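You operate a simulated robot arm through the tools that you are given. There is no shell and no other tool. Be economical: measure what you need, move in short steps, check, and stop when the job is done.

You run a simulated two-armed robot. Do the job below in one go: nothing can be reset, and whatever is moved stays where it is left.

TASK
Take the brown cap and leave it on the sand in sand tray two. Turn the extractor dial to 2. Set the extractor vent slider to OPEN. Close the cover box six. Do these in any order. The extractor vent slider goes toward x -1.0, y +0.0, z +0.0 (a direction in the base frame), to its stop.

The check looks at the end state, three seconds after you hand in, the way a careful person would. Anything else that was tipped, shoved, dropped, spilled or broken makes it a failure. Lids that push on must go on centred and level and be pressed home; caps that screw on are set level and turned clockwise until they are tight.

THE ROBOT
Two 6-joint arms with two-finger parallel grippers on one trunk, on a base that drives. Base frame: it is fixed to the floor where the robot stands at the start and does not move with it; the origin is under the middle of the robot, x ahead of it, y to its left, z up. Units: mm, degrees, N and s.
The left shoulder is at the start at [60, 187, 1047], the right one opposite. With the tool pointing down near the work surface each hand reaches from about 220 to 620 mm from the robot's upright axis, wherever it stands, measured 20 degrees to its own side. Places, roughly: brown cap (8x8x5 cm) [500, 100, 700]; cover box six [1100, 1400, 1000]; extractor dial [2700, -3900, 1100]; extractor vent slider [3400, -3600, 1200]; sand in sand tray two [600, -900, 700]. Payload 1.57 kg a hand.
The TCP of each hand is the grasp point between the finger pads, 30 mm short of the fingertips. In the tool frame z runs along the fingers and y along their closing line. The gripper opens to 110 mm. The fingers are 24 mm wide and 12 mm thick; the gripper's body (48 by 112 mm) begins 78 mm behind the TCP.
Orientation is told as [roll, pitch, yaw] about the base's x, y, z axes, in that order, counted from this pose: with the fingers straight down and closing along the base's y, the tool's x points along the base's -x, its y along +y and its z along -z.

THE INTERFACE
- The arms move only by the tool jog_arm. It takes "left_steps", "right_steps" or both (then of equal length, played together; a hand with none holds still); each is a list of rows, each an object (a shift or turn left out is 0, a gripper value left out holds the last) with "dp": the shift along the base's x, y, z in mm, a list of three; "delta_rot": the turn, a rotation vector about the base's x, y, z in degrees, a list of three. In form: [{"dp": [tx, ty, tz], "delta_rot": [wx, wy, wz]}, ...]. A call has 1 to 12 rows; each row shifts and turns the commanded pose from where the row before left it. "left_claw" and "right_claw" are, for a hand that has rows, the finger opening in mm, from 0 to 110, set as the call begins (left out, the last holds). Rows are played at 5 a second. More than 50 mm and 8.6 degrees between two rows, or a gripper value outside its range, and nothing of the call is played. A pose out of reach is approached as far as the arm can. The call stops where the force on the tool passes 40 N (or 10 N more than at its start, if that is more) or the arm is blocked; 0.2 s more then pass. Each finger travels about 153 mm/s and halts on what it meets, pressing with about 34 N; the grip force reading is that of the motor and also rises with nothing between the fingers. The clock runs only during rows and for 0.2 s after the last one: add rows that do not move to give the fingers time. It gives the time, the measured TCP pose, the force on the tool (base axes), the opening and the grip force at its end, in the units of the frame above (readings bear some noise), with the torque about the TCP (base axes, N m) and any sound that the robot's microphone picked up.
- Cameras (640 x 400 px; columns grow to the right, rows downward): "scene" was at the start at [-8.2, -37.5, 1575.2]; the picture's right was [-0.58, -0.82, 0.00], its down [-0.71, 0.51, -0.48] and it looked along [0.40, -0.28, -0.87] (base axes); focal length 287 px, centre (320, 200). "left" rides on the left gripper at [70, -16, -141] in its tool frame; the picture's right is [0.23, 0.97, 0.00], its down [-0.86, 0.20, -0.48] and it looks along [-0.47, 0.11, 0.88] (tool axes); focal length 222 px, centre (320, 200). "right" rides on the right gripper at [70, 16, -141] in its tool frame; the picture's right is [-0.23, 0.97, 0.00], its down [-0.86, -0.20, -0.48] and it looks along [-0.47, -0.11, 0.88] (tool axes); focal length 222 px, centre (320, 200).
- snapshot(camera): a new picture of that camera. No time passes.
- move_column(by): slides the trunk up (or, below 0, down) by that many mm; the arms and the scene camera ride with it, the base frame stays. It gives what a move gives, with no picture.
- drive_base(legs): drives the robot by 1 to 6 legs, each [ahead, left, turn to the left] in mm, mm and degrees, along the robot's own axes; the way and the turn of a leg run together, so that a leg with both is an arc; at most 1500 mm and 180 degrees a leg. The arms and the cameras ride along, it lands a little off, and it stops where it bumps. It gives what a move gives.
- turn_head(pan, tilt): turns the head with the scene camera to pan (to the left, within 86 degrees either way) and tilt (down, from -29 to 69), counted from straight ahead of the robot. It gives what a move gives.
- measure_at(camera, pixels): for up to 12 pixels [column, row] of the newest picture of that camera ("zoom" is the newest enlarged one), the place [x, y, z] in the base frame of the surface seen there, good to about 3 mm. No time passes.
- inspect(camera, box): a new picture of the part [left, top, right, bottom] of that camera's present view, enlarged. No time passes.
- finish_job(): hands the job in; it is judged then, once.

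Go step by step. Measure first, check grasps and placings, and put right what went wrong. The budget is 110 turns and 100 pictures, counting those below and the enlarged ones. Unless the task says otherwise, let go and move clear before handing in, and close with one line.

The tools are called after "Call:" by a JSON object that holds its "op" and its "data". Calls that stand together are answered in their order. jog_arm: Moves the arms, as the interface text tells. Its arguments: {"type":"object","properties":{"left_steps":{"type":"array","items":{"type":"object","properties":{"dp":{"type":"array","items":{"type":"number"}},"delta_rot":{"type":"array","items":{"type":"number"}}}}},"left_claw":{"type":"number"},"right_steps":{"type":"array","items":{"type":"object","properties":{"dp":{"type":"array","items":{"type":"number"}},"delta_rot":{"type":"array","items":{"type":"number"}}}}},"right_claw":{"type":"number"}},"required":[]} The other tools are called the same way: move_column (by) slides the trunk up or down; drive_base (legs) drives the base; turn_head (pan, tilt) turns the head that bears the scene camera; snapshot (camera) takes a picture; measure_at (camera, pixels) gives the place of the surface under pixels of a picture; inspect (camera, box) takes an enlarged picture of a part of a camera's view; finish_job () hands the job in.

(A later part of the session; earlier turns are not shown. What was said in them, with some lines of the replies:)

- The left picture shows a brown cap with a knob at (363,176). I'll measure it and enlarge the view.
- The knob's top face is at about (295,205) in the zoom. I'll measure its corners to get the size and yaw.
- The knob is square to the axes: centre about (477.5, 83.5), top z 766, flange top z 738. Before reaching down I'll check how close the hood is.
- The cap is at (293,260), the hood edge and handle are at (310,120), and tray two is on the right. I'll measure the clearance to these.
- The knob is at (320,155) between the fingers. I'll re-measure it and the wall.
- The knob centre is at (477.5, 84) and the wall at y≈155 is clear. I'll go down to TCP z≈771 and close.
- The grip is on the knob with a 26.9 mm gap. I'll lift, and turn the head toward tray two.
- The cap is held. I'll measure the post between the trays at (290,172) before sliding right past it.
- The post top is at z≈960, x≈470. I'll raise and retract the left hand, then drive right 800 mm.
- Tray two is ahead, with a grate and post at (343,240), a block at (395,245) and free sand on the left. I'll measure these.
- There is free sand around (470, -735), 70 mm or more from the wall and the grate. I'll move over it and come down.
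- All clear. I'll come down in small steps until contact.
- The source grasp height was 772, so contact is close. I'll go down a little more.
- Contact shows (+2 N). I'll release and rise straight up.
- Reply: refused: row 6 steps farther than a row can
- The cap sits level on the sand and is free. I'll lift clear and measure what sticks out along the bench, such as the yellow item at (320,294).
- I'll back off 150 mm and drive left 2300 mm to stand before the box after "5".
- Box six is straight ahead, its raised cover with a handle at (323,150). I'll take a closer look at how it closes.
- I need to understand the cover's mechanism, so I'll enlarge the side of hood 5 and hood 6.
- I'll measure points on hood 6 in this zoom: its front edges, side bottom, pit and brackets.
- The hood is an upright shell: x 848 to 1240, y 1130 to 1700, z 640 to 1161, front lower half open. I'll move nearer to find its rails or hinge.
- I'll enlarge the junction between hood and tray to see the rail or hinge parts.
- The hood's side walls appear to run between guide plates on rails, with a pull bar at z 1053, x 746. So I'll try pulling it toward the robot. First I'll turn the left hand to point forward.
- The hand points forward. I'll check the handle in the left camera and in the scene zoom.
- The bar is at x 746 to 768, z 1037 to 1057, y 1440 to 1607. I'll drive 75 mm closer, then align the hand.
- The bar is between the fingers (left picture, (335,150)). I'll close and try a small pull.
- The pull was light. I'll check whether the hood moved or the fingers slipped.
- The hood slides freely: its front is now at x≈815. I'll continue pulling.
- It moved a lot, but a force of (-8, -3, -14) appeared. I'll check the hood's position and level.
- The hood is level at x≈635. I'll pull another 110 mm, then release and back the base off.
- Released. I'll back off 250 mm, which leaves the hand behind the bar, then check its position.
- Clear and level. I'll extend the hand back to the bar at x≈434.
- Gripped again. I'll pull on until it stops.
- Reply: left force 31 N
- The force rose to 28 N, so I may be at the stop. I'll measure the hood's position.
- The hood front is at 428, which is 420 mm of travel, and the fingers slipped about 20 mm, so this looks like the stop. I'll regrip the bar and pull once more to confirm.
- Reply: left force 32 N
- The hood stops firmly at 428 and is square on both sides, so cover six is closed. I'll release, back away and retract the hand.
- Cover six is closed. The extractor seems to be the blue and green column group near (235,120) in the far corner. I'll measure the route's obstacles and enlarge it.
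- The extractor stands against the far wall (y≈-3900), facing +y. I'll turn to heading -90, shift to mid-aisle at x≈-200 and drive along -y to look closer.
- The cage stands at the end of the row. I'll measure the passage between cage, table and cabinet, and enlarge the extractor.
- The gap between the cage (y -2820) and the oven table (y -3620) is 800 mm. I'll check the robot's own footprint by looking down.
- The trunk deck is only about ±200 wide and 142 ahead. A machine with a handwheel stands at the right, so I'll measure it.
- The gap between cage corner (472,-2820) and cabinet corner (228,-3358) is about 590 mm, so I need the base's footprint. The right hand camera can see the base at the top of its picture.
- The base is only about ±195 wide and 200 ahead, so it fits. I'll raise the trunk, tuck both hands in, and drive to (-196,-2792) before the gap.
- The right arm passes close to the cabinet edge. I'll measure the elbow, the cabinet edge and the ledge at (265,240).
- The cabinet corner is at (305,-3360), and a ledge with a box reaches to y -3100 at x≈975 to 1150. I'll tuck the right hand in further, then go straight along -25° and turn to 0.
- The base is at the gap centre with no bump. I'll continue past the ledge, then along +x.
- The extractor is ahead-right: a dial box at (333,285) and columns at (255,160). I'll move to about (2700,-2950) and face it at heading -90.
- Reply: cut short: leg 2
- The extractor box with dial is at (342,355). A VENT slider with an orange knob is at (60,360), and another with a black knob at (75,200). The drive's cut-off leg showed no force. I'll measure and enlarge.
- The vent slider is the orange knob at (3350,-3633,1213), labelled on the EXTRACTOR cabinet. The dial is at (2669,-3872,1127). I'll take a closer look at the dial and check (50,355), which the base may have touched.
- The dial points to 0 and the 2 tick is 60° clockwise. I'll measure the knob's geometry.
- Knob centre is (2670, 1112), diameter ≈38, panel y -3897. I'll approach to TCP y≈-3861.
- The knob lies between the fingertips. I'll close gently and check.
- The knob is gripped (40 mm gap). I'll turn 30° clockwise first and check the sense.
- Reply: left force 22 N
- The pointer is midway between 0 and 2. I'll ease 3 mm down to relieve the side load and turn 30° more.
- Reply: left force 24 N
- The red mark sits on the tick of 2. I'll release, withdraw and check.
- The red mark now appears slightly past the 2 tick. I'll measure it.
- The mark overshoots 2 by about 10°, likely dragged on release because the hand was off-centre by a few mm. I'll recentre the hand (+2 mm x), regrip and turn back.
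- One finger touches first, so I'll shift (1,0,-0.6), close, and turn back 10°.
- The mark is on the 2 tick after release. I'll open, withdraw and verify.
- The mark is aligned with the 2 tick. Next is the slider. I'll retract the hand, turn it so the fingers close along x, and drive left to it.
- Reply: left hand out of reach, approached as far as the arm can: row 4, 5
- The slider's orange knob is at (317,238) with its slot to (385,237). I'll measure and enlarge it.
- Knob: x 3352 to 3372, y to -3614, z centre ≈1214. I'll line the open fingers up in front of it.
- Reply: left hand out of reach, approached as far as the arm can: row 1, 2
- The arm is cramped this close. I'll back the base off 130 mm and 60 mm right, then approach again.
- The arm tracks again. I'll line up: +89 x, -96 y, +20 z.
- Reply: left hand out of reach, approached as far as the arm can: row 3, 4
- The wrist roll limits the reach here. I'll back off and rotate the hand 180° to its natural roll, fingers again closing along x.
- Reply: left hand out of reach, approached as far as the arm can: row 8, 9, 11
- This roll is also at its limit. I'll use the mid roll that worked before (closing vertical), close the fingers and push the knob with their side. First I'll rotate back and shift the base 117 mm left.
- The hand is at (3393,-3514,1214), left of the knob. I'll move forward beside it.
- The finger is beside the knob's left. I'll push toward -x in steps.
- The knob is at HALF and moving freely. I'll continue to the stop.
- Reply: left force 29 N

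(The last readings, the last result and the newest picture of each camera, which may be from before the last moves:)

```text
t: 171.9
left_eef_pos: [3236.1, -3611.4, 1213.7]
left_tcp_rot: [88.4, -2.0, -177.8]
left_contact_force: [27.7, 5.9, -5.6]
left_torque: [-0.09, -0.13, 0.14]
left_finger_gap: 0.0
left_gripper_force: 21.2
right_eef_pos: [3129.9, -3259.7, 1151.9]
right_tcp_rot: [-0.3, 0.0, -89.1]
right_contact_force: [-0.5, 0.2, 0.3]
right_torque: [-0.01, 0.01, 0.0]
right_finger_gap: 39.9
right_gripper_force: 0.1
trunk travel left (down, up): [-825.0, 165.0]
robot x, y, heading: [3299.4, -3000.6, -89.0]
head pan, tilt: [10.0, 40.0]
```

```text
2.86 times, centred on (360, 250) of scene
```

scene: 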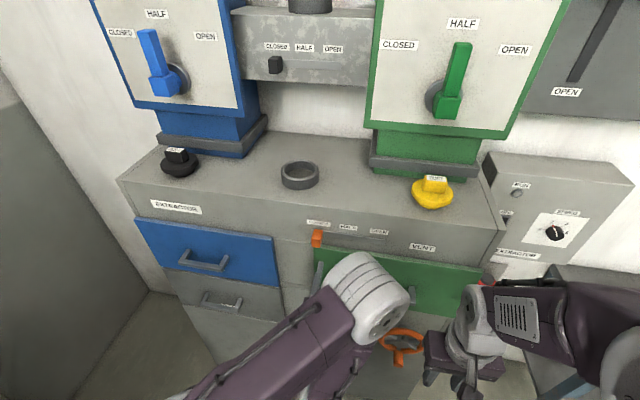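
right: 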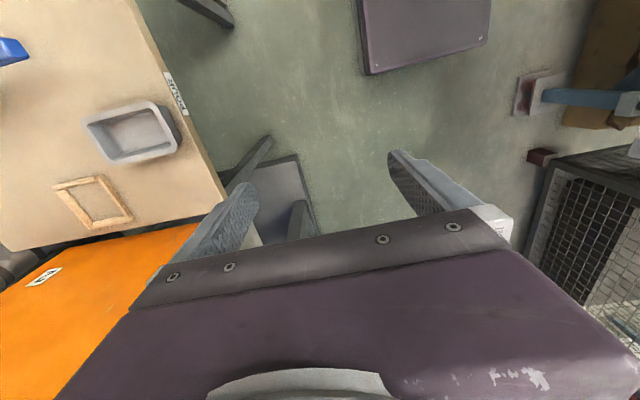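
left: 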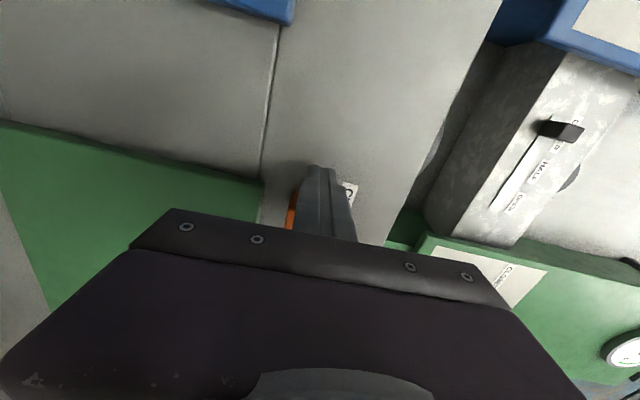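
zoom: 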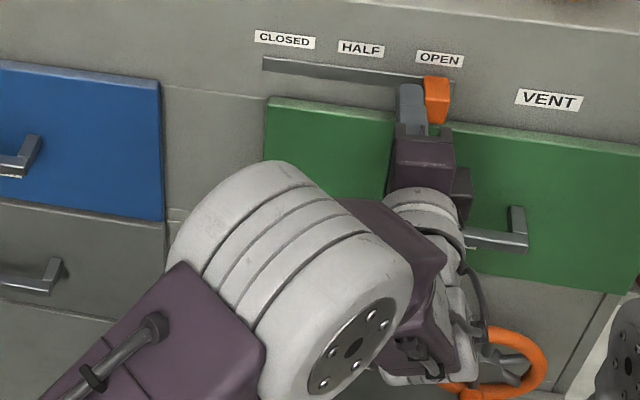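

The slider is at OPEN, hard on its stop (28 N). I'll move off +x, withdraw and take a final look.

Call:
{"op": "jog_arm", "data": {"left_steps": [{"dp": [12, 0, 0]}, {"dp": [10, 0, 0]}, {"dp": [0, 40, 0]}, {"dp": [0, 45, 0]}, {"dp": [0, 30, 0]}, {}]}}

Call:
{"op": "drive_base", "data": {"legs": [[-150, 0, 0]]}}

Call:
{"op": "turn_head", "data": {"pan": -8, "tilt": 25}}

Call:
{"op": "snapshot", "data": {"camera": "scene"}}

Call:
{"op": "inspect", "data": {"camera": "scene", "box": [180, 180, 500, 380]}}

```text
t: 173.3
left_eef_pos: [3249.6, -3496.6, 1214.6]
left_tcp_rot: [88.7, -1.7, -178.1]
left_contact_force: [0.3, -0.4, -0.1]
left_torque: [0.0, -0.01, -0.01]
left_finger_gap: 0.0
left_gripper_force: 21.5
right_eef_pos: [3123.8, -3260.7, 1148.6]
right_tcp_rot: [-0.2, 0.1, -89.1]
right_contact_force: [-0.2, 0.3, 0.1]
right_torque: [0.01, 0.01, -0.02]
right_finger_gap: 40.1
right_gripper_force: 0.1
trunk travel left (down, up): [-825.0, 165.0]
robot x, y, heading: [3297.4, -2997.7, -89.0]
head pan, tilt: [10.0, 40.0]
```

```text
t: 174.7
left_eef_pos: [3249.8, -3348.3, 1212.2]
left_tcp_rot: [88.4, -1.7, -177.9]
left_contact_force: [-0.1, -0.3, 0.4]
left_torque: [0.03, -0.03, -0.04]
left_finger_gap: 0.2
left_gripper_force: 21.2
right_eef_pos: [3121.7, -3111.5, 1149.3]
right_tcp_rot: [-0.1, 0.3, -88.8]
right_contact_force: [0.4, -0.3, 0.1]
right_torque: [0.05, 0.01, -0.01]
right_finger_gap: 40.2
right_gripper_force: 0.0
trunk travel left (down, up): [-825.0, 165.0]
robot x, y, heading: [3297.1, -2845.9, -88.7]
head pan, tilt: [10.0, 40.0]
```

```text
t: 175.5
left_eef_pos: [3247.6, -3345.2, 1214.6]
left_tcp_rot: [88.6, -1.8, -177.8]
left_contact_force: [0.2, 1.0, -0.3]
left_torque: [0.0, -0.02, -0.01]
left_finger_gap: 0.1
left_gripper_force: 21.3
right_eef_pos: [3120.5, -3108.9, 1150.4]
right_tcp_rot: [0.0, 0.0, -88.8]
right_contact_force: [0.1, 0.5, -0.2]
right_torque: [0.0, -0.02, 0.03]
right_finger_gap: 40.0
right_gripper_force: 0.1
trunk travel left (down, up): [-825.0, 165.0]
robot x, y, heading: [3295.9, -2848.8, -88.9]
head pan, tilt: [-8.0, 25.0]
```

```text
19 pictures are left
```

scene: 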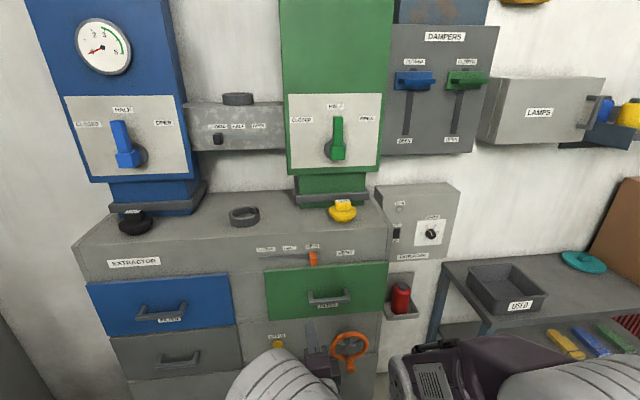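

```text
2.00 times, centred on (340, 280) of scene
```

zoom: 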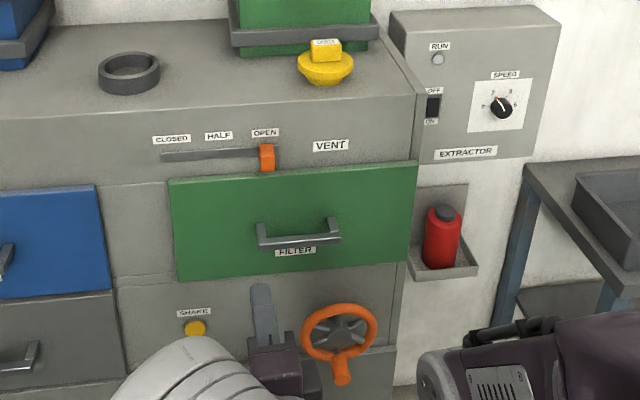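

The slider is at OPEN and the dial at 2. I want to check the teal object at (585,262) on the table, which I don't recall there.

Call:
{"op": "measure_at", "data": {"camera": "scene", "pixels": [[585, 262], [615, 240], [500, 290], [630, 190]]}}

Call:
{"op": "turn_head", "data": {"pan": -50, "tilt": 20}}

Call:
{"op": "snapshot", "data": {"camera": "scene"}}

```text
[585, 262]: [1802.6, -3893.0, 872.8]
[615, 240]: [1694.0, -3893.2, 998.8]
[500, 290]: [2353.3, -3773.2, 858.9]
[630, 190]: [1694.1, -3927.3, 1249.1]
```

```text
t: 176.6
left_eef_pos: [3248.5, -3345.9, 1214.2]
left_tcp_rot: [88.7, -1.7, -177.8]
left_contact_force: [0.4, 1.1, -0.5]
left_torque: [0.0, -0.02, 0.0]
left_finger_gap: 0.0
left_gripper_force: 21.1
right_eef_pos: [3121.3, -3109.8, 1149.8]
right_tcp_rot: [-0.1, 0.1, -89.0]
right_contact_force: [0.4, -0.4, 0.0]
right_torque: [0.01, 0.0, 0.01]
right_finger_gap: 40.1
right_gripper_force: 0.1
trunk travel left (down, up): [-825.0, 165.0]
robot x, y, heading: [3298.6, -2848.3, -88.9]
head pan, tilt: [-50.0, 20.0]
```

```text
17 pictures are left
```

scene: 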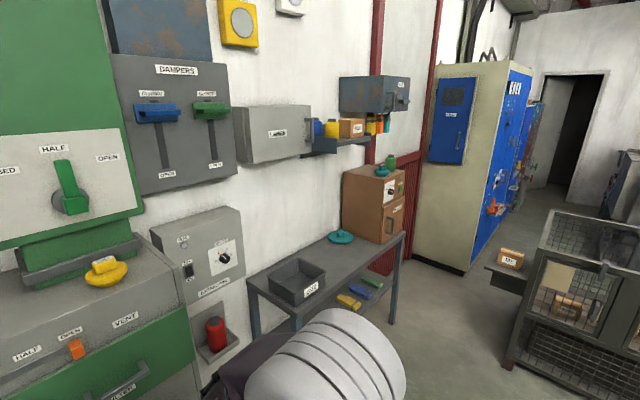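

The teal item lay hidden behind the oven in earlier views, so nothing was disturbed. I'll take a last check of the dial.

Call:
{"op": "inspect", "data": {"camera": "scene", "box": [195, 230, 255, 290]}}

```text
6.67 times, centred on (225, 260) of scene
```

zoom: 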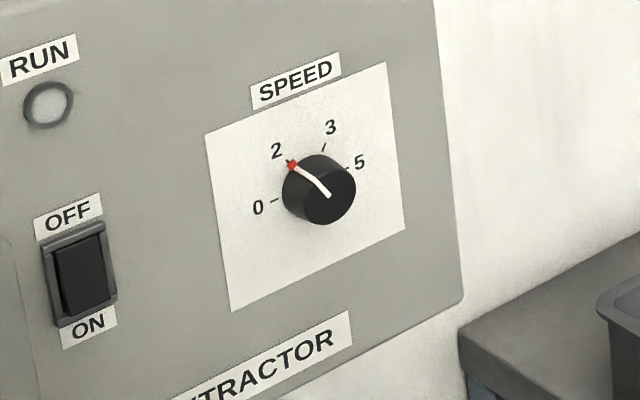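

The dial's mark points at 2, the vent is OPEN on its stop, cover six is closed, and the cap is on tray two's sand. I'm handing in.

Call:
{"op": "finish_job", "data": {}}

```text
The job is handed in.
```

All four parts are done and handed in: the brown cap is on the sand in tray two, cover six is pulled forward to its stop, the extractor dial is at 2, and the vent slider is at OPEN against its stop.
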